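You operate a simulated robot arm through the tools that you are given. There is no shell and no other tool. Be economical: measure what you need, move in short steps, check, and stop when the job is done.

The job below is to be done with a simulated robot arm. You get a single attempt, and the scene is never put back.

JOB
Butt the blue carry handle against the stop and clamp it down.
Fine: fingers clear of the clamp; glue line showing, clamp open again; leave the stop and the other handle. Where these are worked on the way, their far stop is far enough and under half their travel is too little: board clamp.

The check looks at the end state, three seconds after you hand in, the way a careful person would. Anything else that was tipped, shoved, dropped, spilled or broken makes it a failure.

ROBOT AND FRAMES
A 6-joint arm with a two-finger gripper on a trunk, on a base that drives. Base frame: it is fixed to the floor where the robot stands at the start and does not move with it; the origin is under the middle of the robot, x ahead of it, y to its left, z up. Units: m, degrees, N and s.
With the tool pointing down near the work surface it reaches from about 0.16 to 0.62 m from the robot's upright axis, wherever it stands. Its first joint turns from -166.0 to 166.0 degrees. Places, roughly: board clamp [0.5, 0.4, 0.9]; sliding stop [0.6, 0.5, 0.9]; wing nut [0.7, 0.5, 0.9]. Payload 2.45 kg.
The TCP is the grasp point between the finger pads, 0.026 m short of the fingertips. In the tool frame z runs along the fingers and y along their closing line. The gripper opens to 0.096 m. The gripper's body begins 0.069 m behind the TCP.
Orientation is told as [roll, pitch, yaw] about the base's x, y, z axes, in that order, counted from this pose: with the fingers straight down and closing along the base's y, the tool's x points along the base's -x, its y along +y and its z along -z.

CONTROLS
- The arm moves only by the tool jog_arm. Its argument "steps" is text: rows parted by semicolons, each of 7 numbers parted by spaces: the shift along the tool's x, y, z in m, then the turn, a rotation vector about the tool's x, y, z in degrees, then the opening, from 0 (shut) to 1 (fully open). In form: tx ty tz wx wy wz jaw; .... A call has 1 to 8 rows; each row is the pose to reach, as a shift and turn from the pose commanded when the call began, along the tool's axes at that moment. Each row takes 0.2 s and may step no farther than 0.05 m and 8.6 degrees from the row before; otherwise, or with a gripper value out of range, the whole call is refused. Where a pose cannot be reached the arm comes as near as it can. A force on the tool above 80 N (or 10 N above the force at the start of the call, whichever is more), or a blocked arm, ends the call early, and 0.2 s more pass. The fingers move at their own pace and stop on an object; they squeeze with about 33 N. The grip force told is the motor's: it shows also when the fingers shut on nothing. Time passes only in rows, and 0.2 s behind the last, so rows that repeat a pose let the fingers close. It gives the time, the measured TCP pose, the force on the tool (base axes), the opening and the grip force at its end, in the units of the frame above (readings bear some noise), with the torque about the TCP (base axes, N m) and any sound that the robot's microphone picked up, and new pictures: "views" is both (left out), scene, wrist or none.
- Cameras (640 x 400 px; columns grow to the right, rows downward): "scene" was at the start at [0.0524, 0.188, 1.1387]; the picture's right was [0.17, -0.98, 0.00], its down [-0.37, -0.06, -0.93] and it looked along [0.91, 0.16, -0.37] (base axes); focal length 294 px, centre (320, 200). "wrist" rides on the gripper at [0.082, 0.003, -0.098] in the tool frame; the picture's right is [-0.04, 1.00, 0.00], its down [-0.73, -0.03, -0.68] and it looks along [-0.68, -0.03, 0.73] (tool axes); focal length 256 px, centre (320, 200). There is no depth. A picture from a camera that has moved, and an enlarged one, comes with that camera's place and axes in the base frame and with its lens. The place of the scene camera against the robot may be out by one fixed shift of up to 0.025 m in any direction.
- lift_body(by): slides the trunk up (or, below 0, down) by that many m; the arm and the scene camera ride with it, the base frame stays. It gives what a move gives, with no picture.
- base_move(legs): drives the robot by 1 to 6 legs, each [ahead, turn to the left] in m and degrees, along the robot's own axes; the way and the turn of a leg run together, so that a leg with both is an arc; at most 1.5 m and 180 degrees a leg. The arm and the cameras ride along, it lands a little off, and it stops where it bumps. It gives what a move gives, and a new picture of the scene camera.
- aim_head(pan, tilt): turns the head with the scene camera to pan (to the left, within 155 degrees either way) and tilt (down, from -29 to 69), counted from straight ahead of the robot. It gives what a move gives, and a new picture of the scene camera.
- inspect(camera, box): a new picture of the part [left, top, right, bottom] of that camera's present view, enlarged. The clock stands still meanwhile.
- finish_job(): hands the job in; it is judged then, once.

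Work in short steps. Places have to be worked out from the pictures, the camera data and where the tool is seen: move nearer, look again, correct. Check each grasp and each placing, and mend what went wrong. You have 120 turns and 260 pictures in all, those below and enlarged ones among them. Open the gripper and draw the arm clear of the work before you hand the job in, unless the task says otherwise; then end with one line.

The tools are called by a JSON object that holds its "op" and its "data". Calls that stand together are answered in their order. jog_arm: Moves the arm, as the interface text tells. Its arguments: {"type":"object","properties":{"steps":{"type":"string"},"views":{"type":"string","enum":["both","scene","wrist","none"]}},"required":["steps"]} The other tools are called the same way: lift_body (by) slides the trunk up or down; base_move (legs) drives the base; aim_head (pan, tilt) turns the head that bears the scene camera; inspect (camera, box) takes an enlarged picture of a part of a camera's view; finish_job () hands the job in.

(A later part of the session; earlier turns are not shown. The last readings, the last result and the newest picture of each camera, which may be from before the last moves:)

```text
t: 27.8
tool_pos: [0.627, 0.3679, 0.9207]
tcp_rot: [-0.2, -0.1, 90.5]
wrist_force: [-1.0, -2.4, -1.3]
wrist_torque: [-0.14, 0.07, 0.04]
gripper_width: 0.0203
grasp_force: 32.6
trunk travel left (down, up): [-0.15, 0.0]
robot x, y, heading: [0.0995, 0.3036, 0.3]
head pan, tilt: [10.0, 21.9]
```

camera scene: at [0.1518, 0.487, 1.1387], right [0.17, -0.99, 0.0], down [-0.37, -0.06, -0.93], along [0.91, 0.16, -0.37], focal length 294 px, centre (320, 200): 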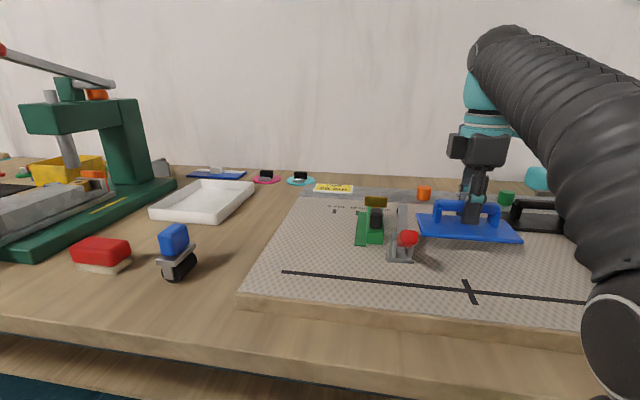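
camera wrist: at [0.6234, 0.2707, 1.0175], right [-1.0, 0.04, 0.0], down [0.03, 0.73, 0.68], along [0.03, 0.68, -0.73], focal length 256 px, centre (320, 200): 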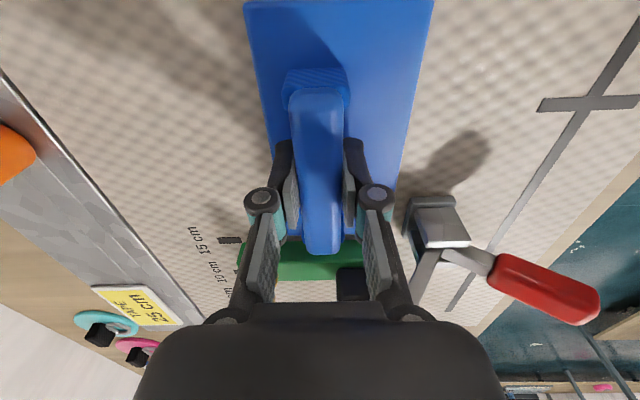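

Torque is near zero, so the end is flush. I open the fingers and rise straight up.

{"op": "jog_arm", "data": {"steps": "0 0 0 0 0 0 0.4; 0 0 0 0 0 0 0.4; 0 0 -0.03 0 0 0 0.4; 0.01 0 -0.07 0 0 0 0.4"}}

{"op": "inspect", "data": {"camera": "wrist", "box": [220, 120, 480, 310]}}

{"op": "inspect", "data": {"camera": "scene", "box": [330, 160, 530, 290]}}

```text
t: 28.8
tool_pos: [0.6273, 0.3578, 0.9887]
tcp_rot: [-0.3, -0.1, 90.5]
wrist_force: [-0.6, 0.4, -0.2]
wrist_torque: [0.02, -0.01, 0.0]
gripper_width: 0.0383
grasp_force: 0.1
trunk travel left (down, up): [-0.15, 0.0]
robot x, y, heading: [0.1016, 0.2975, 0.1]
head pan, tilt: [10.0, 21.9]
camera scene: at [0.1523, 0.4871, 1.1386], right [0.17, -0.99, 0.0], down [-0.37, -0.06, -0.93], along [0.91, 0.16, -0.37], focal length 294 px, centre (320, 200)
camera wrist: at [0.6236, 0.2752, 1.0862], right [-1.0, 0.03, -0.01], down [0.02, 0.73, 0.68], along [0.03, 0.68, -0.73], focal length 256 px, centre (320, 200)
```

scene: 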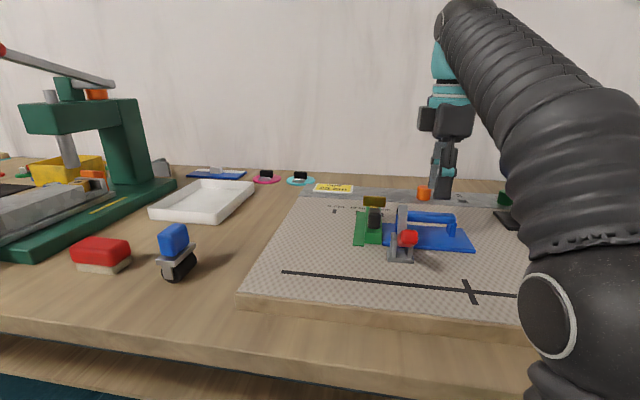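
wrist: 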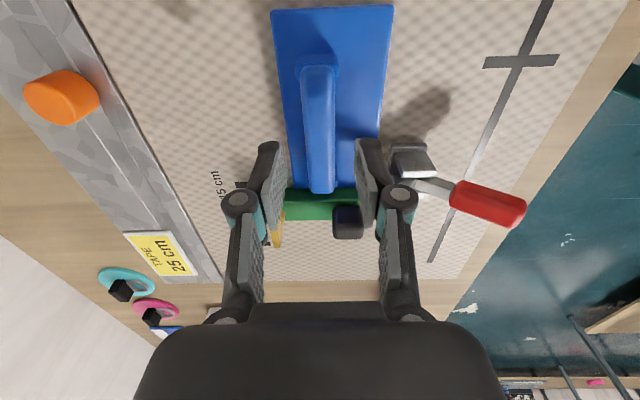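

```text
2.11 times, centred on (350, 215) of wrist
camera zoom: at [0.6236, 0.2752, 1.0862], right [-1.0, 0.03, -0.01], down [0.02, 0.73, 0.68], along [0.03, 0.68, -0.73], focal length 539 px, centre (257, 168)
```

zoom: 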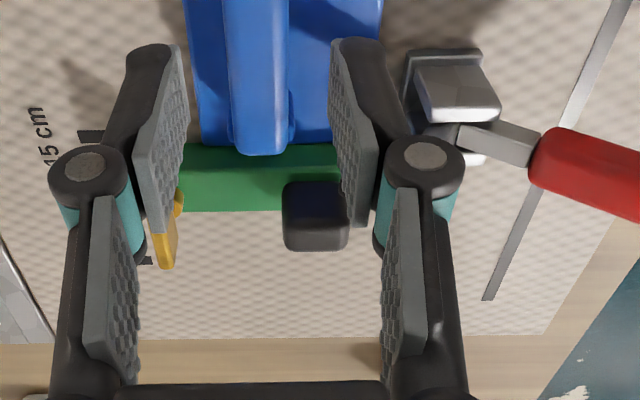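

```text
3.08 times, centred on (430, 225) of scene
camera zoom: at [0.1523, 0.4871, 1.1386], right [0.17, -0.99, 0.0], down [-0.37, -0.06, -0.93], along [0.91, 0.16, -0.37], focal length 905 px, centre (-18, 123)
```

zoom: 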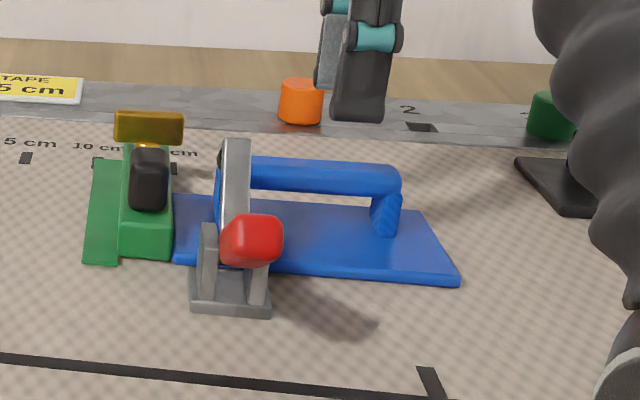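

The plate is down, but comparing scene pictures the stop has slid about 3 mm left (its front corner went from px 90 to 84). It must be left as it was, so I'll nudge it back gently from its left side. First I close the fingers and move over to that side.

{"op": "jog_arm", "data": {"steps": "0 -0.02 0 0 0 0 0; -0.04 -0.025 0 0 0 0 0; -0.085 -0.025 0 0 0 0 0; -0.13 -0.025 0 0 0 0 0; -0.175 -0.02 0 0 0 0 0; -0.19 -0.01 0 0 0 0 0"}}

{"op": "inspect", "data": {"camera": "wrist", "box": [200, 0, 440, 160]}}

{"op": "inspect", "data": {"camera": "scene", "box": [340, 190, 440, 270]}}

```text
t: 30.2
tool_pos: [0.621, 0.5414, 0.9683]
tcp_rot: [-0.3, -0.1, 90.6]
wrist_force: [-0.6, -0.4, 0.1]
wrist_torque: [0.04, 0.01, -0.01]
gripper_width: 0.0002
grasp_force: 28.1
out of reach, approached as far as the arm can: row 1, 2, 3, 4, 5, 6
trunk travel left (down, up): [-0.15, 0.0]
robot x, y, heading: [0.0973, 0.3025, -0.2]
head pan, tilt: [10.0, 21.9]
camera scene: at [0.1523, 0.487, 1.1387], right [0.17, -0.99, 0.0], down [-0.37, -0.06, -0.93], along [0.91, 0.16, -0.37], focal length 294 px, centre (320, 200)
camera wrist: at [0.6185, 0.458, 1.0646], right [-1.0, 0.03, -0.01], down [0.02, 0.73, 0.68], along [0.03, 0.68, -0.73], focal length 256 px, centre (320, 200)
```

scene: 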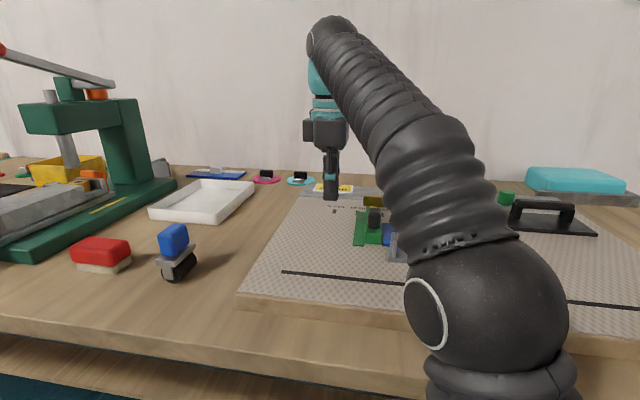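
wrist: 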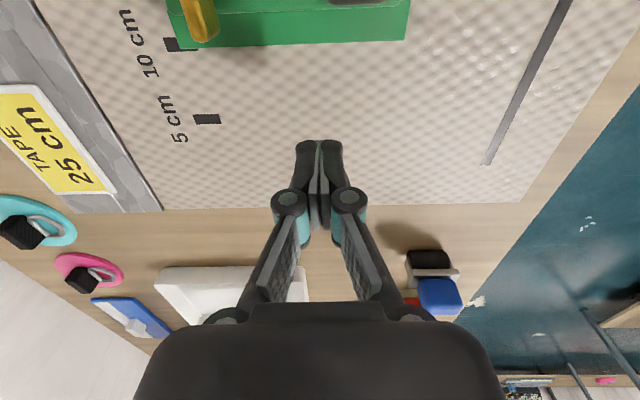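

```text
2.50 times, centred on (320, 80) of wrist
camera zoom: at [0.6185, 0.458, 1.0646], right [-1.0, 0.03, -0.01], down [0.02, 0.73, 0.68], along [0.03, 0.68, -0.73], focal length 640 px, centre (320, 500)
```

zoom: 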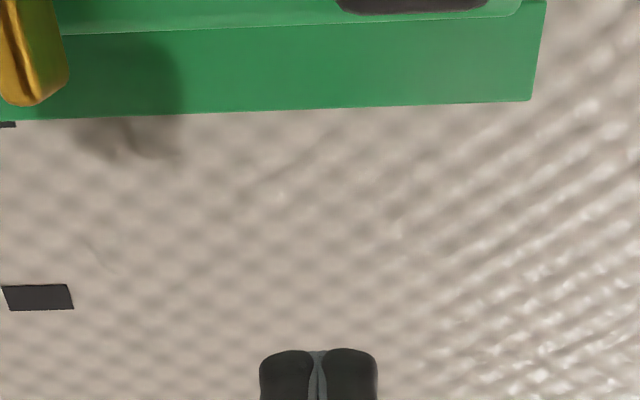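

```text
5.00 times, centred on (390, 230) of scene
camera zoom: at [0.1523, 0.487, 1.1387], right [0.17, -0.99, 0.0], down [-0.37, -0.06, -0.93], along [0.91, 0.16, -0.37], focal length 1470 px, centre (-30, 50)
```

zoom: 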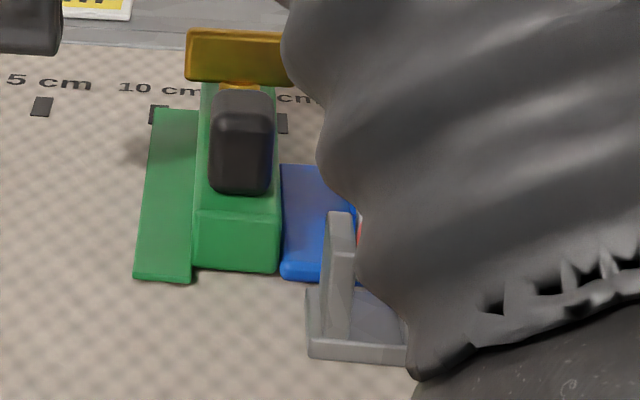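

The shift is about 3.5 mm. I come down left of the stop, tip above the flange level, ready to push on the block's left face.

{"op": "jog_arm", "data": {"steps": "0.005 -0.015 0.02 0 0 -0.6 0; 0.01 -0.018 0.04 0 0 -0.6 0; 0.015 -0.018 0.051 0 0 -0.6 0"}}

{"op": "inspect", "data": {"camera": "scene", "box": [310, 180, 430, 270]}}

{"op": "inspect", "data": {"camera": "wrist", "box": [200, 50, 440, 230]}}

```text
t: 31.0
tool_pos: [0.6429, 0.5286, 0.917]
tcp_rot: [-0.2, 0.0, 91.1]
wrist_force: [-0.3, 0.5, 0.6]
wrist_torque: [0.01, -0.03, 0.0]
gripper_width: 0.0
grasp_force: 28.5
trunk travel left (down, up): [-0.15, 0.0]
robot x, y, heading: [0.0969, 0.3014, -0.4]
head pan, tilt: [10.0, 21.9]
camera scene: at [0.1522, 0.4871, 1.1387], right [0.17, -0.99, 0.0], down [-0.37, -0.06, -0.93], along [0.91, 0.16, -0.37], focal length 294 px, centre (320, 200)
camera wrist: at [0.6411, 0.4453, 1.0145], right [-1.0, 0.02, 0.0], down [0.01, 0.73, 0.68], along [0.02, 0.68, -0.73], focal length 256 px, centre (320, 200)
```

scene: 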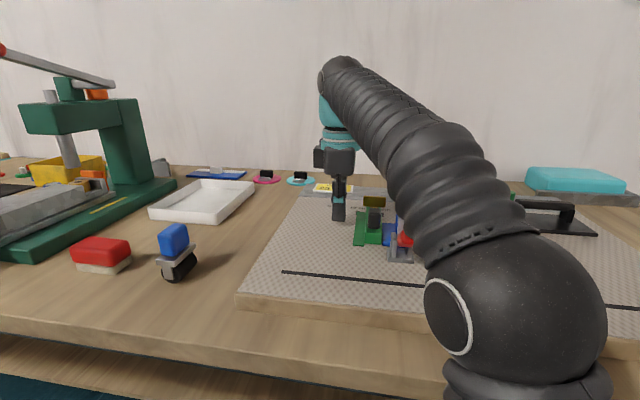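
wrist: 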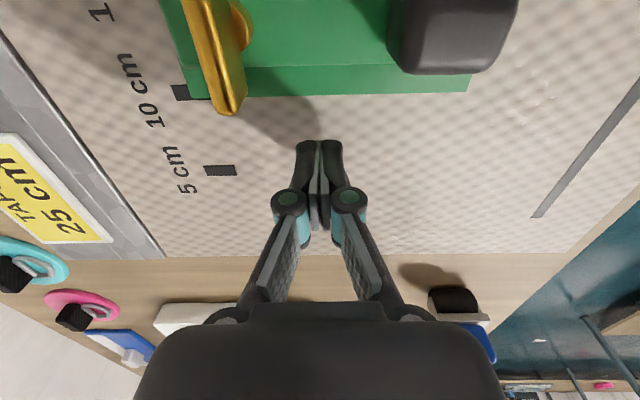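

```text
4.44 times, centred on (370, 225) of scene
camera zoom: at [0.1522, 0.4871, 1.1387], right [0.17, -0.99, 0.0], down [-0.37, -0.06, -0.93], along [0.91, 0.16, -0.37], focal length 1307 px, centre (98, 89)
```

zoom: 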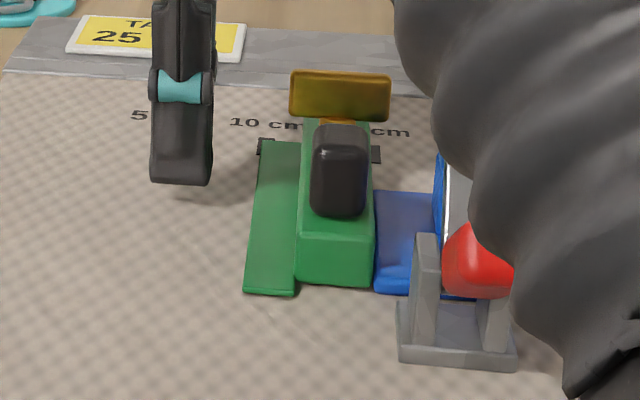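

```text
2.22 times, centred on (320, 140) of wrist
camera zoom: at [0.6411, 0.4453, 1.0145], right [-1.0, 0.02, 0.0], down [0.01, 0.73, 0.68], along [0.02, 0.68, -0.73], focal length 569 px, centre (320, 333)
```

zoom: 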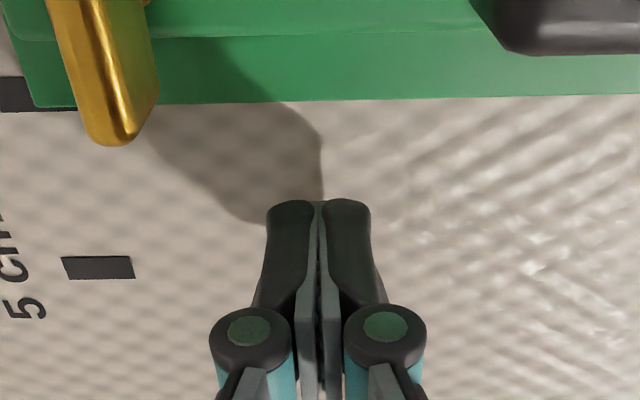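

The view now gives a reference: the flange corner is at (244, 292) in this zoom, and the goal is about 9 px to the right. I approach the block's left face.

{"op": "jog_arm", "data": {"steps": "0.02 0 0 0 0 0 0; 0.03 0 0 0 0 0 0; 0.036 0 0 0 0 0 0", "views": "none"}}

{"op": "inspect", "data": {"camera": "scene", "box": [310, 180, 430, 270]}}

```text
t: 31.8
tool_pos: [0.643, 0.4914, 0.9163]
tcp_rot: [-0.1, -0.1, 91.1]
wrist_force: [-0.1, 0.7, 0.3]
wrist_torque: [-0.03, 0.01, -0.03]
gripper_width: 0.0
grasp_force: 28.2
trunk travel left (down, up): [-0.15, 0.0]
robot x, y, heading: [0.0985, 0.3021, -0.1]
head pan, tilt: [10.0, 21.9]
```

```text
4.44 times, centred on (370, 225) of scene
camera zoom: at [0.1522, 0.4871, 1.1387], right [0.17, -0.99, 0.0], down [-0.37, -0.06, -0.93], along [0.91, 0.16, -0.37], focal length 1307 px, centre (98, 89)
```

zoom: 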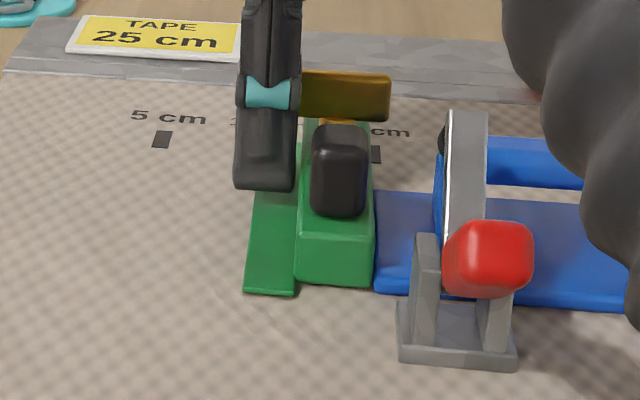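

The fingers are just left of the block. I push in small steps.

{"op": "jog_arm", "data": {"steps": "0.002 0 0 0 0 0 0; 0.004 0 0 0 0 0 0; 0.005 0 0 0 0 0 0", "views": "none"}}

{"op": "inspect", "data": {"camera": "scene", "box": [310, 180, 430, 270]}}

```text
t: 32.6
tool_pos: [0.6434, 0.488, 0.917]
tcp_rot: [-0.3, 0.0, 91.2]
wrist_force: [2.8, 8.6, 2.7]
wrist_torque: [0.15, -0.04, 0.0]
gripper_width: 0.0002
grasp_force: 28.4
trunk travel left (down, up): [-0.15, 0.0]
robot x, y, heading: [0.1001, 0.2992, -0.0]
head pan, tilt: [10.0, 21.9]
```

```text
4.44 times, centred on (370, 225) of scene
camera zoom: at [0.1522, 0.4877, 1.1386], right [0.17, -0.98, 0.0], down [-0.37, -0.07, -0.93], along [0.91, 0.16, -0.37], focal length 1307 px, centre (98, 89)
```

zoom: 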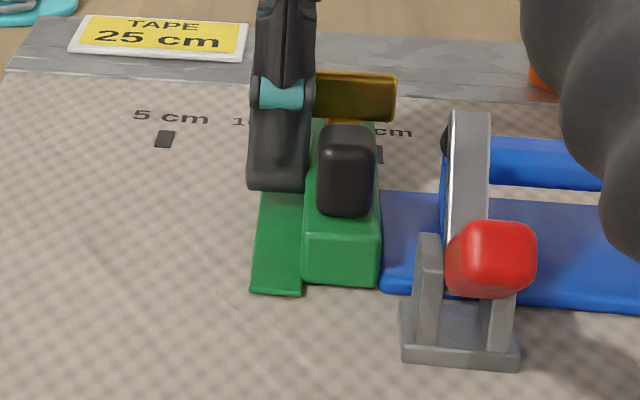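

Net motion so far is about 1.1 mm. I push another 2 mm.

{"op": "jog_arm", "data": {"steps": "0.001 0 0 0 0 0 0; 0.002 0 0 0 0 0 0", "views": "none"}}

{"op": "inspect", "data": {"camera": "scene", "box": [310, 180, 430, 270]}}

```text
t: 33.2
tool_pos: [0.6417, 0.4852, 0.9166]
tcp_rot: [-0.2, 0.0, 91.1]
wrist_force: [1.0, 7.7, 2.0]
wrist_torque: [0.14, 0.0, -0.05]
gripper_width: 0.0002
grasp_force: 28.7
trunk travel left (down, up): [-0.15, 0.0]
robot x, y, heading: [0.0953, 0.3045, -0.2]
head pan, tilt: [10.0, 21.9]
```

```text
4.44 times, centred on (370, 225) of scene
camera zoom: at [0.1521, 0.4876, 1.1386], right [0.17, -0.99, 0.0], down [-0.37, -0.06, -0.93], along [0.91, 0.16, -0.37], focal length 1307 px, centre (98, 89)
```

zoom: 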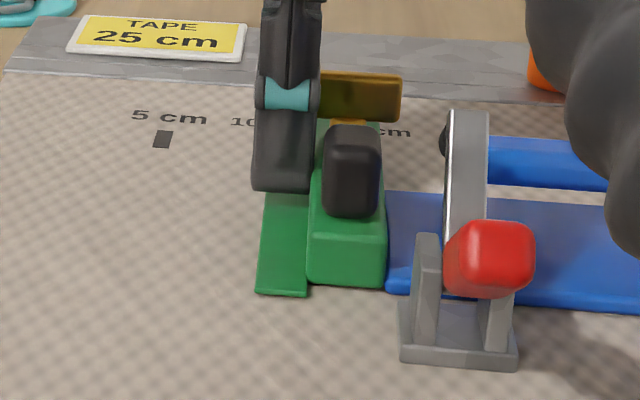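

The stop is back to within about half a millimetre, and the plate still touches it. I back off to the left, rise and swing round to the −x side of the clamp, yawing back to 0.

{"op": "jog_arm", "data": {"steps": "-0.02 0 0 0 0 0 0; -0.04 0 -0.04 0 0 0 0; -0.04 0.045 -0.055 0 0 8 0; -0.04 0.09 -0.065 0 0 16 0; -0.04 0.13 -0.075 0 0 24 0; -0.04 0.17 -0.08 0 0 32 0; -0.04 0.2 -0.08 0 0 40 0; -0.03 0.22 -0.08 0 0 48 0", "views": "none"}}

{"op": "jog_arm", "data": {"steps": "0 0 0 0 0 8.5 0; 0 0 0 0 0 17 0; 0 0 0 0 0 25.5 0; 0 0 0 0 0 34 0; 0 0 0 0 0 42.5 0"}}

```text
t: 35.0
tool_pos: [0.4227, 0.5107, 0.9965]
tcp_rot: [-0.1, -0.1, 43.1]
wrist_force: [1.1, 1.1, 0.6]
wrist_torque: [-0.02, 0.04, -0.03]
gripper_width: 0.0
grasp_force: 28.7
trunk travel left (down, up): [-0.15, 0.0]
robot x, y, heading: [0.0999, 0.2997, 0.0]
head pan, tilt: [10.0, 21.9]
```

```text
t: 36.2
tool_pos: [0.4233, 0.5099, 0.9968]
tcp_rot: [0.1, -0.1, 0.3]
wrist_force: [0.6, -0.5, -0.3]
wrist_torque: [-0.01, 0.01, 0.01]
gripper_width: 0.0001
grasp_force: 28.6
trunk travel left (down, up): [-0.15, 0.0]
robot x, y, heading: [0.1031, 0.3029, -0.0]
head pan, tilt: [10.0, 21.9]
camera scene: at [0.1521, 0.4871, 1.1387], right [0.17, -0.99, 0.0], down [-0.37, -0.06, -0.93], along [0.91, 0.16, -0.37], focal length 294 px, centre (320, 200)
camera wrist: at [0.3411, 0.5115, 1.0943], right [0.03, 1.0, 0.0], down [0.73, -0.02, 0.68], along [0.68, -0.02, -0.73], focal length 256 px, centre (320, 200)
```

scene: 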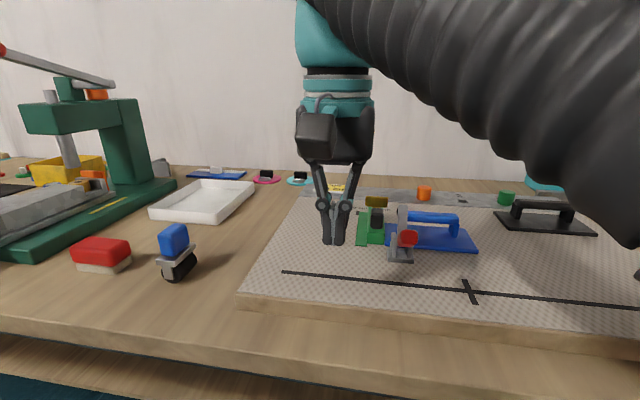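
wrist: 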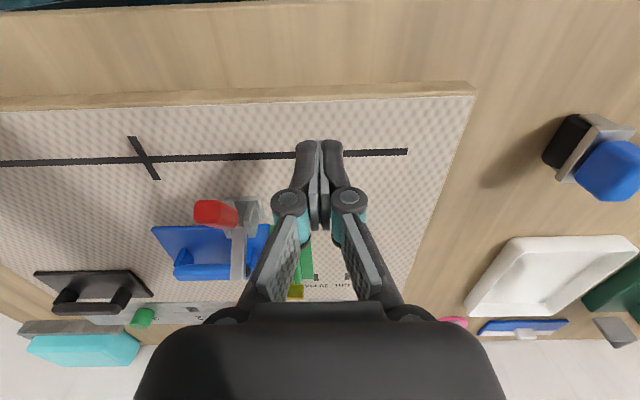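

Next I go in front of the red lever at y≈0.418, with the closed fingertips just below the knob's end.

{"op": "jog_arm", "data": {"steps": "0 -0.045 0 0 0 0 0; 0 -0.092 0 0 0 0 0; -0.01 -0.092 0.02 0 0 0 0; -0.015 -0.092 0.042 0 0 0 0"}}

{"op": "inspect", "data": {"camera": "wrist", "box": [220, 120, 420, 310]}}

{"op": "inspect", "data": {"camera": "scene", "box": [330, 160, 490, 280]}}

```text
t: 37.2
tool_pos: [0.4384, 0.4202, 0.9554]
tcp_rot: [0.1, -0.2, 0.6]
wrist_force: [-0.3, 0.7, 0.0]
wrist_torque: [0.01, -0.01, -0.02]
gripper_width: 0.0
grasp_force: 29.2
trunk travel left (down, up): [-0.15, 0.0]
robot x, y, heading: [0.0979, 0.2991, 0.1]
head pan, tilt: [10.0, 21.9]
camera scene: at [0.1521, 0.487, 1.1387], right [0.17, -0.99, 0.0], down [-0.37, -0.06, -0.93], along [0.91, 0.16, -0.37], focal length 294 px, centre (320, 200)
camera wrist: at [0.3565, 0.4209, 1.0527], right [0.03, 1.0, 0.0], down [0.73, -0.02, 0.68], along [0.68, -0.02, -0.73], focal length 256 px, centre (320, 200)
```

scene: 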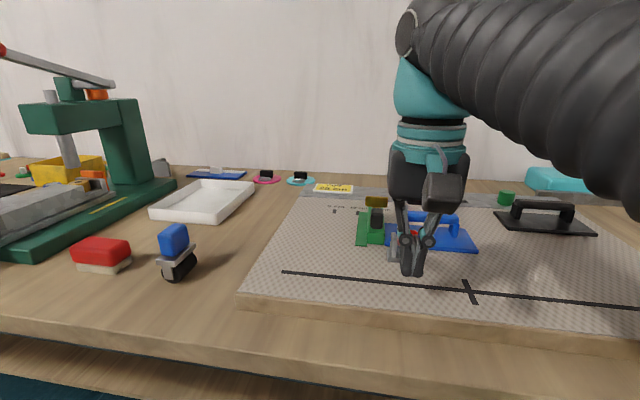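
wrist: 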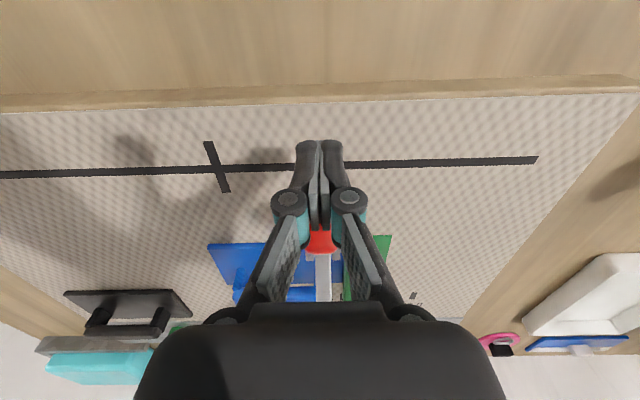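

```text
2.11 times, centred on (320, 215) of wrist
camera zoom: at [0.3565, 0.4209, 1.0527], right [0.03, 1.0, 0.0], down [0.73, -0.02, 0.68], along [0.68, -0.02, -0.73], focal length 539 px, centre (320, 168)
```

zoom: 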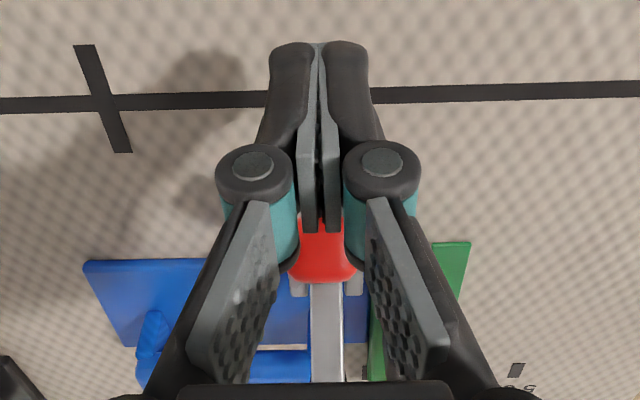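

```text
3.33 times, centred on (410, 220) of scene
camera zoom: at [0.1521, 0.487, 1.1387], right [0.17, -0.99, 0.0], down [-0.37, -0.06, -0.93], along [0.91, 0.16, -0.37], focal length 980 px, centre (20, 133)
```

zoom: 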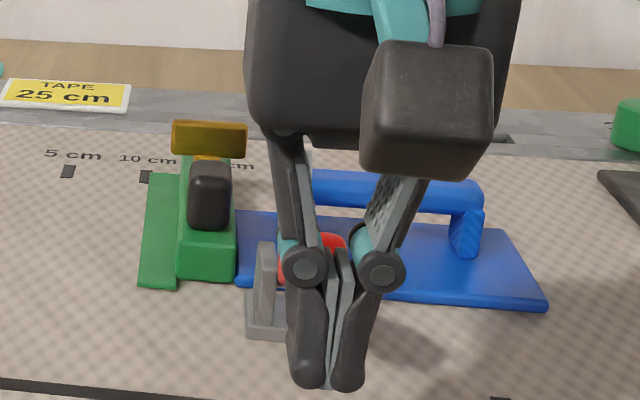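

The fingers are in line with the lever. I push +x to swing it up.

{"op": "jog_arm", "data": {"steps": "-0.02 0 0 0 0 0 0; -0.03 0 0 0 0 0 0; -0.04 0 0 0 0 0 0; -0.05 0 0 0 0 0 0", "views": "wrist"}}

{"op": "inspect", "data": {"camera": "scene", "box": [330, 160, 490, 280]}}

```text
t: 38.2
tool_pos: [0.4894, 0.4183, 0.9542]
tcp_rot: [0.1, -0.2, 0.6]
wrist_force: [-0.6, 0.1, -0.5]
wrist_torque: [0.0, -0.01, 0.02]
gripper_width: 0.0
grasp_force: 28.4
trunk travel left (down, up): [-0.15, 0.0]
robot x, y, heading: [0.0985, 0.3006, -0.4]
head pan, tilt: [10.0, 21.9]
camera wrist: at [0.4077, 0.4205, 1.0509], right [0.03, 1.0, 0.0], down [0.73, -0.02, 0.68], along [0.68, -0.02, -0.73], focal length 256 px, centre (320, 200)
```

wrist: 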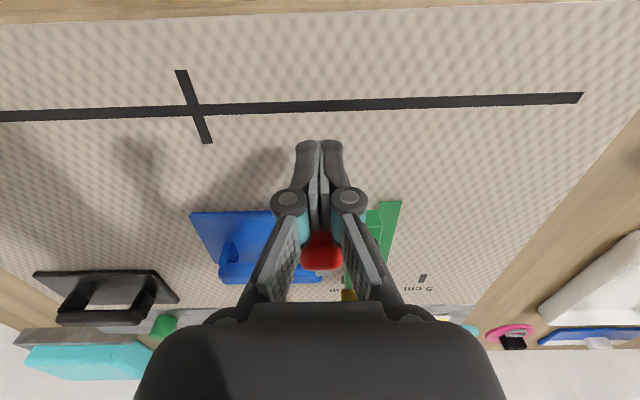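

```text
3.33 times, centred on (410, 220) of scene
camera zoom: at [0.1522, 0.4871, 1.1387], right [0.17, -0.99, 0.0], down [-0.37, -0.06, -0.93], along [0.91, 0.16, -0.37], focal length 980 px, centre (20, 133)
```

zoom: 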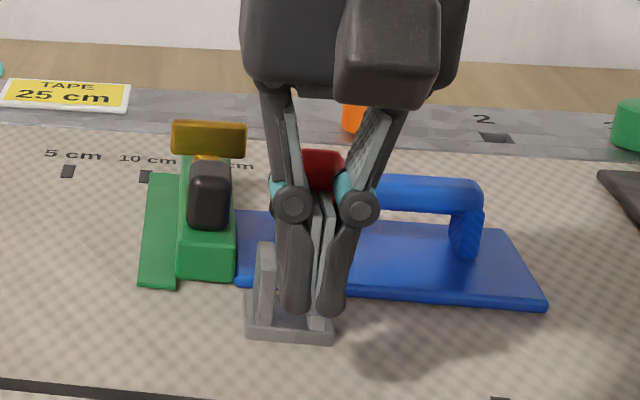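

The lever is rising freely. I keep pushing.

{"op": "jog_arm", "data": {"steps": "-0.01 0 0 0 0 0 0; -0.018 0 0 0 0 0 0; -0.024 0 0 0 0 0 0", "views": "wrist"}}

{"op": "inspect", "data": {"camera": "scene", "box": [330, 160, 490, 280]}}

```text
t: 39.0
tool_pos: [0.5103, 0.4183, 0.9587]
tcp_rot: [0.2, -0.6, 0.7]
wrist_force: [-16.8, 3.4, 43.5]
wrist_torque: [-0.26, -0.83, -0.09]
gripper_width: 0.006
grasp_force: 28.6
trunk travel left (down, up): [-0.15, 0.0]
robot x, y, heading: [0.0989, 0.3032, -0.0]
head pan, tilt: [10.0, 21.9]
camera wrist: at [0.4276, 0.4197, 1.0551], right [0.03, 1.0, 0.0], down [0.73, -0.02, 0.69], along [0.69, -0.02, -0.73], focal length 256 px, centre (320, 200)
```

wrist: 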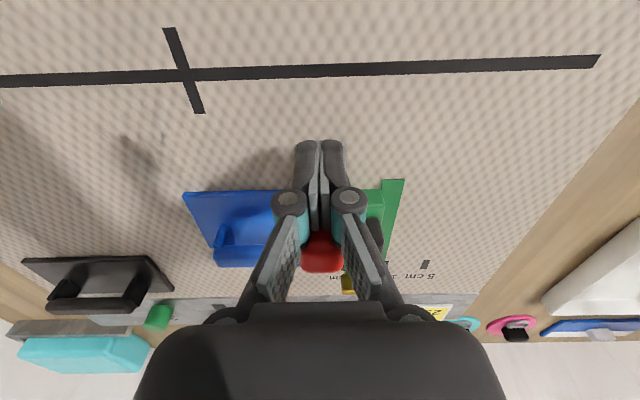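

```text
3.33 times, centred on (410, 220) of scene
camera zoom: at [0.1493, 0.487, 1.1396], right [0.17, -0.98, 0.0], down [-0.36, -0.06, -0.93], along [0.92, 0.16, -0.37], focal length 980 px, centre (20, 133)
```

zoom: 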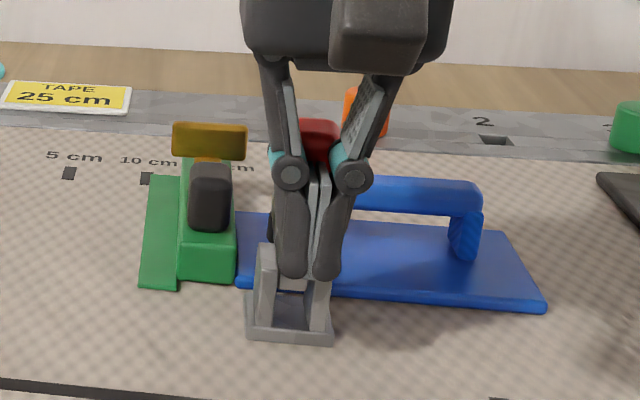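

The tips are riding up on the clamp's uprights (43 N upward). I back off, raise by 2.5 cm and look.

{"op": "jog_arm", "data": {"steps": "0.01 0 -0.005 0 0 0 0; 0.03 0 -0.01 0 0 0 0; 0.03 0 -0.03 0 0 0 0", "views": "wrist"}}

{"op": "inspect", "data": {"camera": "wrist", "box": [220, 150, 420, 310]}}

{"op": "inspect", "data": {"camera": "scene", "box": [330, 160, 490, 280]}}

```text
t: 39.8
tool_pos: [0.484, 0.4193, 0.9829]
tcp_rot: [0.1, -0.1, 0.6]
wrist_force: [-0.2, -0.1, -0.4]
wrist_torque: [-0.04, 0.01, -0.02]
gripper_width: 0.0001
grasp_force: 28.3
trunk travel left (down, up): [-0.15, 0.0]
robot x, y, heading: [0.1017, 0.3019, -0.2]
head pan, tilt: [10.0, 21.9]
camera wrist: at [0.4015, 0.421, 1.0803], right [0.03, 1.0, 0.0], down [0.73, -0.02, 0.68], along [0.68, -0.02, -0.73], focal length 256 px, centre (320, 200)
```

wrist: 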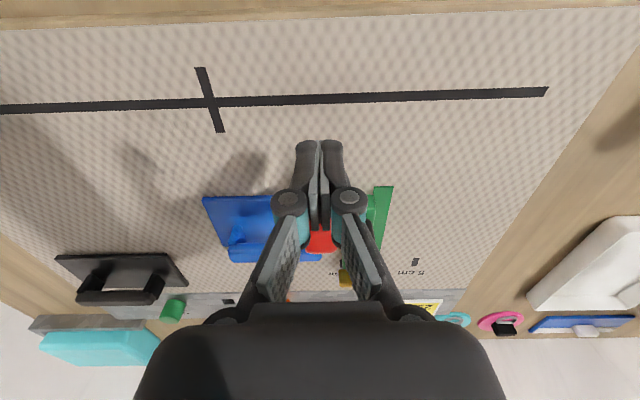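

```text
2.50 times, centred on (320, 230) of wrist
camera zoom: at [0.4015, 0.421, 1.0803], right [0.03, 1.0, 0.0], down [0.73, -0.02, 0.68], along [0.68, -0.02, -0.73], focal length 640 px, centre (320, 125)
```

zoom: 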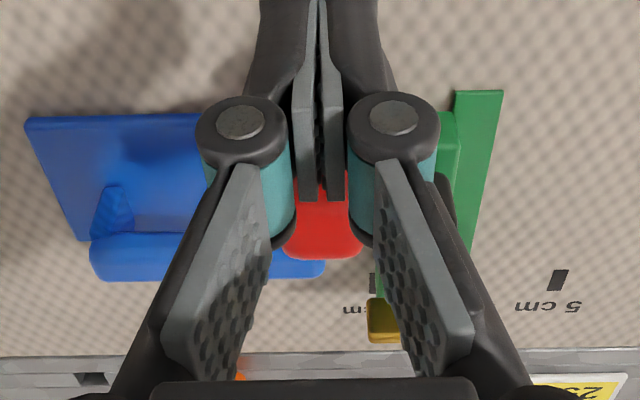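

```text
3.33 times, centred on (410, 220) of scene
camera zoom: at [0.1523, 0.4871, 1.1385], right [0.17, -0.99, 0.0], down [-0.37, -0.06, -0.93], along [0.91, 0.16, -0.37], focal length 980 px, centre (20, 133)
```

zoom: 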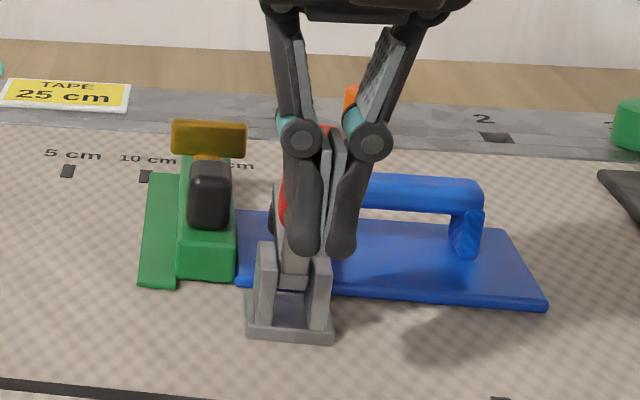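

The lever stands nearly upright. I push again at this greater height to drive it to its stop.

{"op": "jog_arm", "data": {"steps": "-0.015 0 0 0 0 0 0; -0.025 0 0 0 0 0 0; -0.033 0 0 0 0 0 0", "views": "none"}}

{"op": "inspect", "data": {"camera": "scene", "box": [330, 160, 490, 280]}}

```text
t: 40.6
tool_pos: [0.5173, 0.4188, 0.9842]
tcp_rot: [0.0, -0.2, 0.6]
wrist_force: [-0.2, 0.0, -0.3]
wrist_torque: [0.0, -0.07, -0.04]
gripper_width: 0.0003
grasp_force: 28.7
trunk travel left (down, up): [-0.15, 0.0]
robot x, y, heading: [0.1005, 0.3049, -0.2]
head pan, tilt: [10.0, 21.9]
```

```text
3.33 times, centred on (410, 220) of scene
camera zoom: at [0.152, 0.4871, 1.1387], right [0.17, -0.99, 0.0], down [-0.37, -0.06, -0.93], along [0.91, 0.16, -0.37], focal length 980 px, centre (20, 133)
```

zoom: 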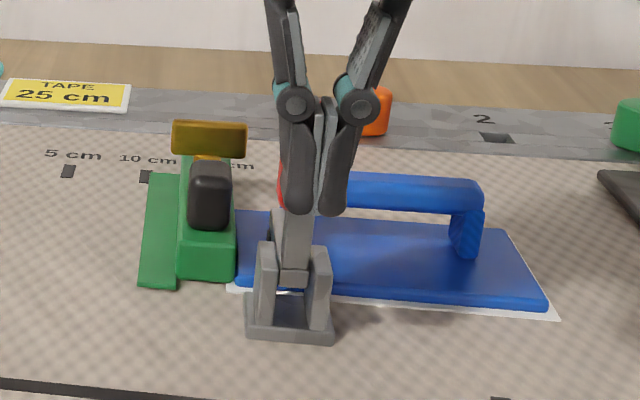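

A white glue line has just squeezed out around the plate, so the clamp is pressing it. I push slightly farther to reach the stop.

{"op": "jog_arm", "data": {"steps": "-0.005 0 0 0 0 0 0; -0.01 0 0 0 0 0 0; -0.014 0 0 0 0 0 0", "views": "none"}}

{"op": "inspect", "data": {"camera": "scene", "box": [330, 160, 490, 280]}}

```text
t: 41.4
tool_pos: [0.5249, 0.4202, 0.9862]
tcp_rot: [0.0, 0.2, 0.7]
wrist_force: [-48.5, -2.8, -21.0]
wrist_torque: [0.02, 1.39, -0.21]
gripper_width: 0.0059
grasp_force: 28.9
trunk travel left (down, up): [-0.15, 0.0]
robot x, y, heading: [0.1004, 0.3051, -0.0]
head pan, tilt: [10.0, 21.9]
```

```text
3.33 times, centred on (410, 220) of scene
camera zoom: at [0.149, 0.4871, 1.1383], right [0.17, -0.98, 0.0], down [-0.36, -0.06, -0.93], along [0.91, 0.16, -0.37], focal length 980 px, centre (20, 133)
```

zoom: 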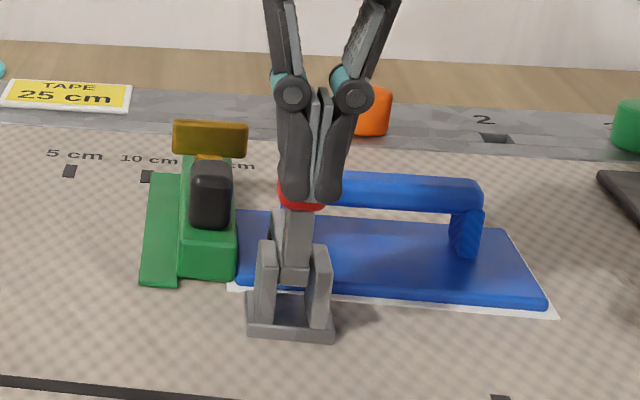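

The lever is at its end stop (48 N). Now I take the fingers round the right side of the lever to its +x side.

{"op": "jog_arm", "data": {"steps": "0.035 0 0 0 0 0 0; 0.035 -0.045 0 0 0 0 0; 0.01 -0.06 0 0 0 0 0; -0.03 -0.06 0 0 0 0 0; -0.07 -0.06 0 0 0 0 0; -0.075 -0.06 0 0 0 0 0"}}

{"op": "inspect", "data": {"camera": "wrist", "box": [240, 80, 440, 220]}}

{"op": "inspect", "data": {"camera": "scene", "box": [330, 160, 490, 280]}}

```text
t: 42.8
tool_pos: [0.6059, 0.3612, 0.9852]
tcp_rot: [0.1, -0.1, 0.5]
wrist_force: [0.0, -0.3, 0.8]
wrist_torque: [-0.01, 0.01, 0.0]
gripper_width: 0.0
grasp_force: 28.2
trunk travel left (down, up): [-0.15, 0.0]
robot x, y, heading: [0.1005, 0.2996, -0.2]
head pan, tilt: [10.0, 21.9]
camera scene: at [0.1521, 0.4871, 1.1387], right [0.17, -0.99, 0.0], down [-0.37, -0.06, -0.93], along [0.91, 0.16, -0.37], focal length 294 px, centre (320, 200)
camera wrist: at [0.5249, 0.3622, 1.0827], right [0.03, 1.0, 0.0], down [0.73, -0.02, 0.68], along [0.68, -0.02, -0.73], focal length 256 px, centre (320, 200)
```

scene: 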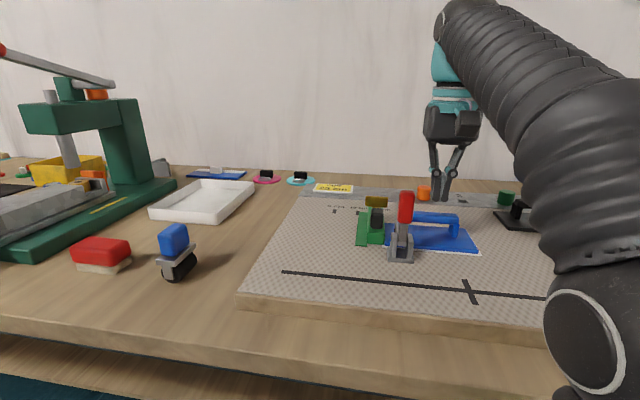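
wrist: 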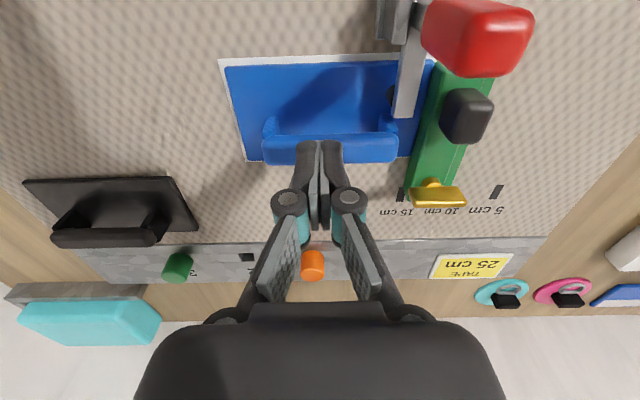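

```text
2.86 times, centred on (340, 150) of wrist
camera zoom: at [0.5249, 0.3622, 1.0827], right [0.03, 1.0, 0.0], down [0.73, -0.02, 0.68], along [0.68, -0.02, -0.73], focal length 731 px, centre (263, 343)
```

zoom: 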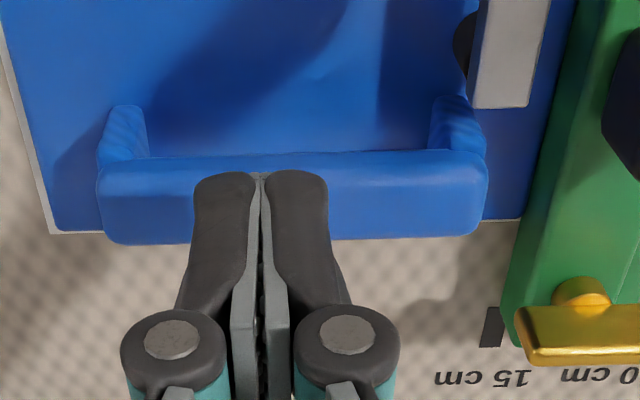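

```text
3.33 times, centred on (410, 220) of scene
camera zoom: at [0.1521, 0.4871, 1.1387], right [0.17, -0.99, 0.0], down [-0.37, -0.06, -0.93], along [0.91, 0.16, -0.37], focal length 980 px, centre (20, 133)
```

zoom: 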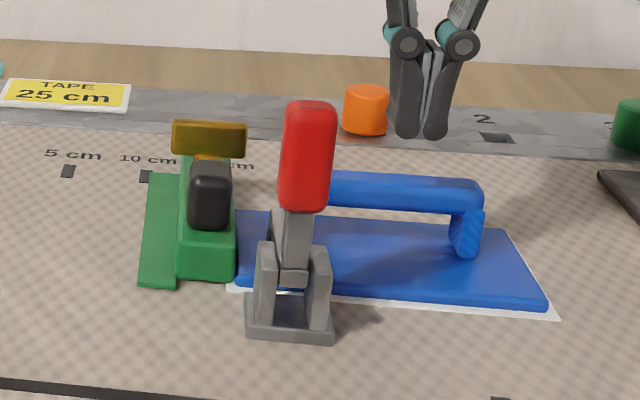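

The lever is upright and the glue line shows. I step across behind the lever and begin pulling it back.

{"op": "jog_arm", "data": {"steps": "0 0.03 0 0 0 0 0; 0 0.058 0 0 0 0 0; 0.02 0.058 0.01 0 0 0 0; 0.035 0.058 0.01 0 0 0 0; 0.045 0.058 0.01 0 0 0 0; 0.055 0.058 0.01 0 0 0 0"}}

{"op": "inspect", "data": {"camera": "scene", "box": [330, 160, 490, 280]}}

```text
t: 44.2
tool_pos: [0.55, 0.418, 0.9761]
tcp_rot: [0.1, -0.3, 0.6]
wrist_force: [0.1, 0.5, 0.2]
wrist_torque: [-0.05, 0.03, 0.03]
gripper_width: 0.0
grasp_force: 28.3
trunk travel left (down, up): [-0.15, 0.0]
robot x, y, heading: [0.101, 0.3025, -0.3]
head pan, tilt: [10.0, 21.9]
camera scene: at [0.1523, 0.4871, 1.1387], right [0.17, -0.99, 0.0], down [-0.37, -0.06, -0.93], along [0.91, 0.16, -0.37], focal length 294 px, centre (320, 200)
camera wrist: at [0.4682, 0.4191, 1.0727], right [0.03, 1.0, 0.0], down [0.73, -0.02, 0.68], along [0.68, -0.02, -0.73], focal length 256 px, centre (320, 200)
```

scene: 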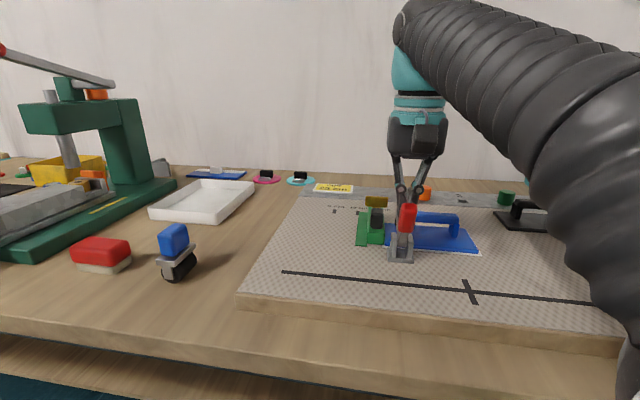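
wrist: 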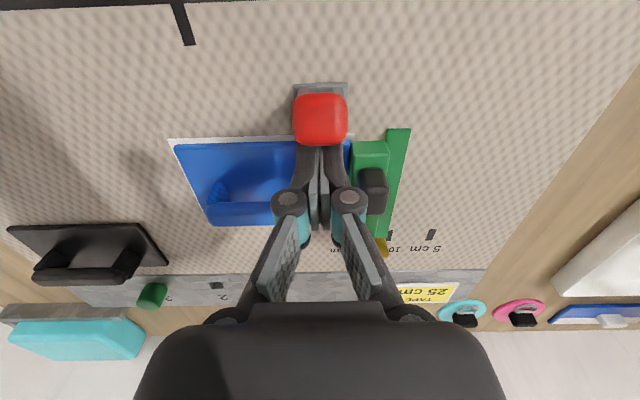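

```text
3.33 times, centred on (410, 220) of scene
camera zoom: at [0.1523, 0.4871, 1.1387], right [0.17, -0.99, 0.0], down [-0.37, -0.06, -0.93], along [0.91, 0.16, -0.37], focal length 980 px, centre (20, 133)
```

zoom: 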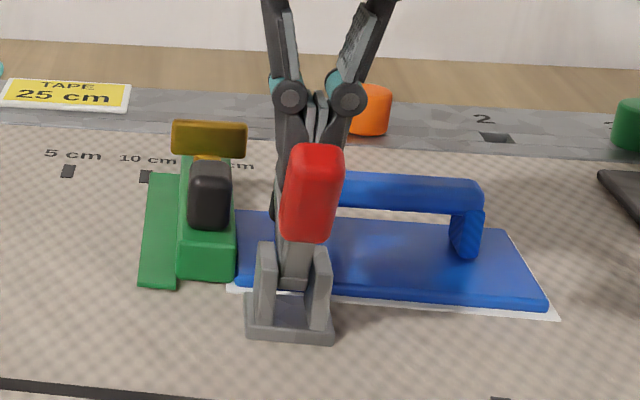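

The lever is coming back freely. I continue in −x while going down a little.

{"op": "jog_arm", "data": {"steps": "0.012 0 0.003 0 0 0 0; 0.024 0 0.007 0 0 0 0; 0.036 0 0.012 0 0 0 0; 0.045 0 0.017 0 0 0 0"}}

{"op": "inspect", "data": {"camera": "scene", "box": [330, 160, 490, 280]}}

```text
t: 45.1
tool_pos: [0.5238, 0.417, 0.9689]
tcp_rot: [0.4, -2.2, 0.3]
wrist_force: [23.5, 2.4, 22.4]
wrist_torque: [0.04, -0.33, -0.13]
gripper_width: 0.0057
grasp_force: 28.3
trunk travel left (down, up): [-0.15, 0.0]
robot x, y, heading: [0.1008, 0.304, -0.4]
head pan, tilt: [10.0, 21.9]
stopped in row 4: the force on the tool passed its limit at 98 N (the readings are from after the stop); the commanded pose is now the measured one
camera scene: at [0.1541, 0.487, 1.1389], right [0.17, -0.99, 0.0], down [-0.37, -0.06, -0.93], along [0.91, 0.16, -0.37], focal length 294 px, centre (320, 200)
camera wrist: at [0.4386, 0.4181, 1.0631], right [0.03, 1.0, 0.01], down [0.71, -0.03, 0.71], along [0.71, -0.02, -0.71], focal length 256 px, centre (320, 200)
```

scene: 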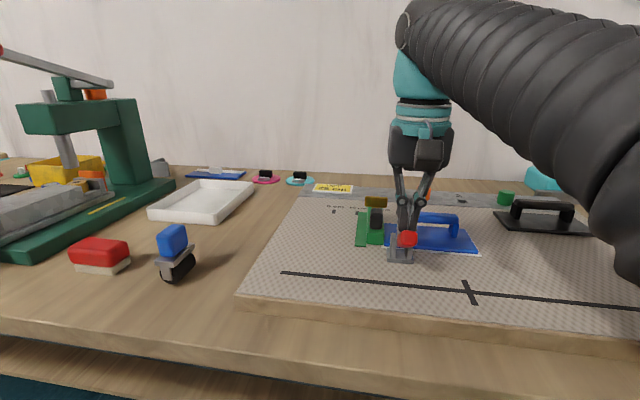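
wrist: 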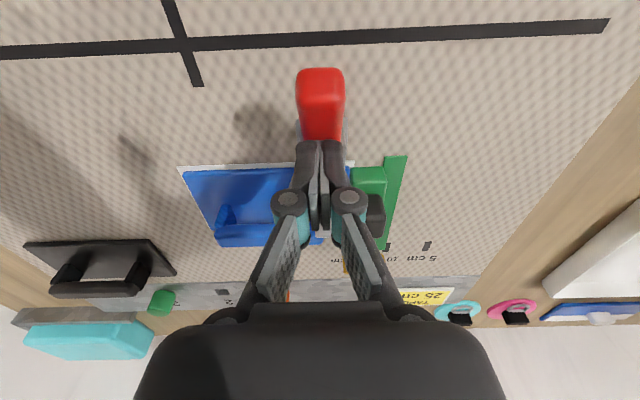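

```text
3.33 times, centred on (410, 220) of scene
camera zoom: at [0.1541, 0.487, 1.1389], right [0.17, -0.99, 0.0], down [-0.37, -0.06, -0.93], along [0.91, 0.16, -0.37], focal length 980 px, centre (20, 133)
```

zoom: 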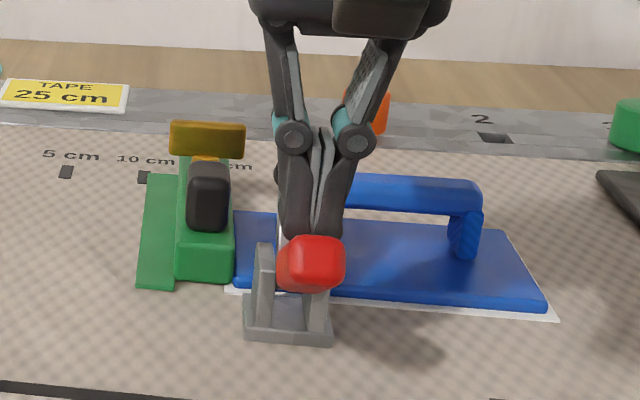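

The force stop means the lever reached its open end stop: the knob sits as low as it did at the start. I ease off and lift straight out of the V.

{"op": "jog_arm", "data": {"steps": "-0.006 0 -0.005 0 0 0 0; -0.006 0 -0.025 0 2 0 0; -0.006 0 -0.04 0 2 0 0"}}

{"op": "inspect", "data": {"camera": "wrist", "box": [220, 60, 420, 260]}}

```text
t: 45.9
tool_pos: [0.5264, 0.4171, 1.0064]
tcp_rot: [0.4, 0.3, 0.4]
wrist_force: [-0.6, 0.7, -0.5]
wrist_torque: [0.01, -0.03, -0.03]
gripper_width: 0.0
grasp_force: 28.6
trunk travel left (down, up): [-0.15, 0.0]
robot x, y, heading: [0.1023, 0.3054, -0.1]
head pan, tilt: [10.0, 21.9]
camera scene: at [0.1528, 0.4871, 1.1386], right [0.17, -0.99, 0.0], down [-0.37, -0.06, -0.93], along [0.91, 0.16, -0.37], focal length 294 px, centre (320, 200)
camera wrist: at [0.445, 0.4179, 1.1046], right [0.03, 1.0, 0.01], down [0.74, -0.03, 0.68], along [0.67, -0.02, -0.74], focal length 256 px, centre (320, 200)
```

scene: 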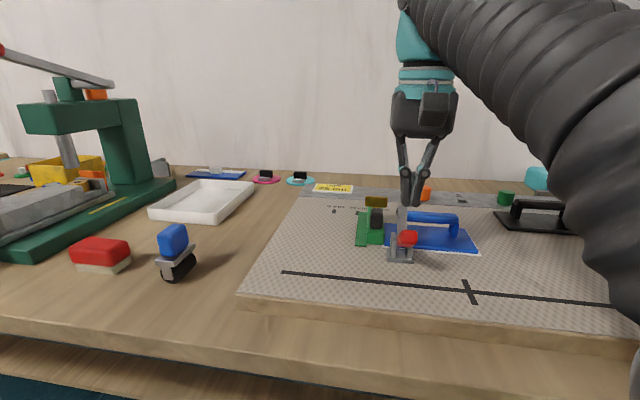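
wrist: 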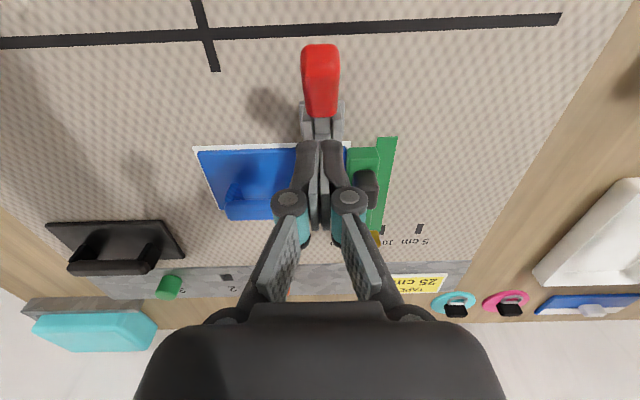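

```text
2.00 times, centred on (320, 160) of wrist
camera zoom: at [0.445, 0.4179, 1.1046], right [0.03, 1.0, 0.01], down [0.74, -0.03, 0.68], along [0.67, -0.02, -0.74], focal length 512 px, centre (320, 280)
```

zoom: 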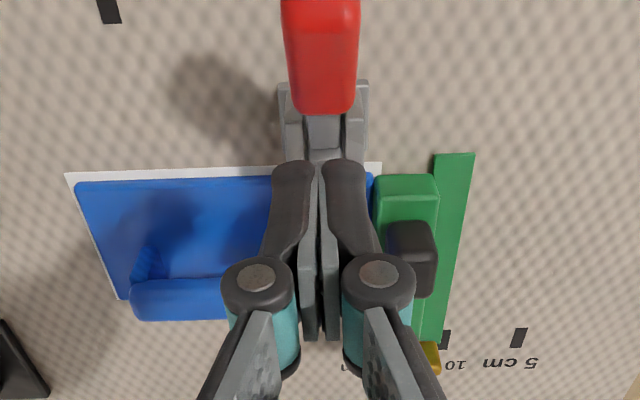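

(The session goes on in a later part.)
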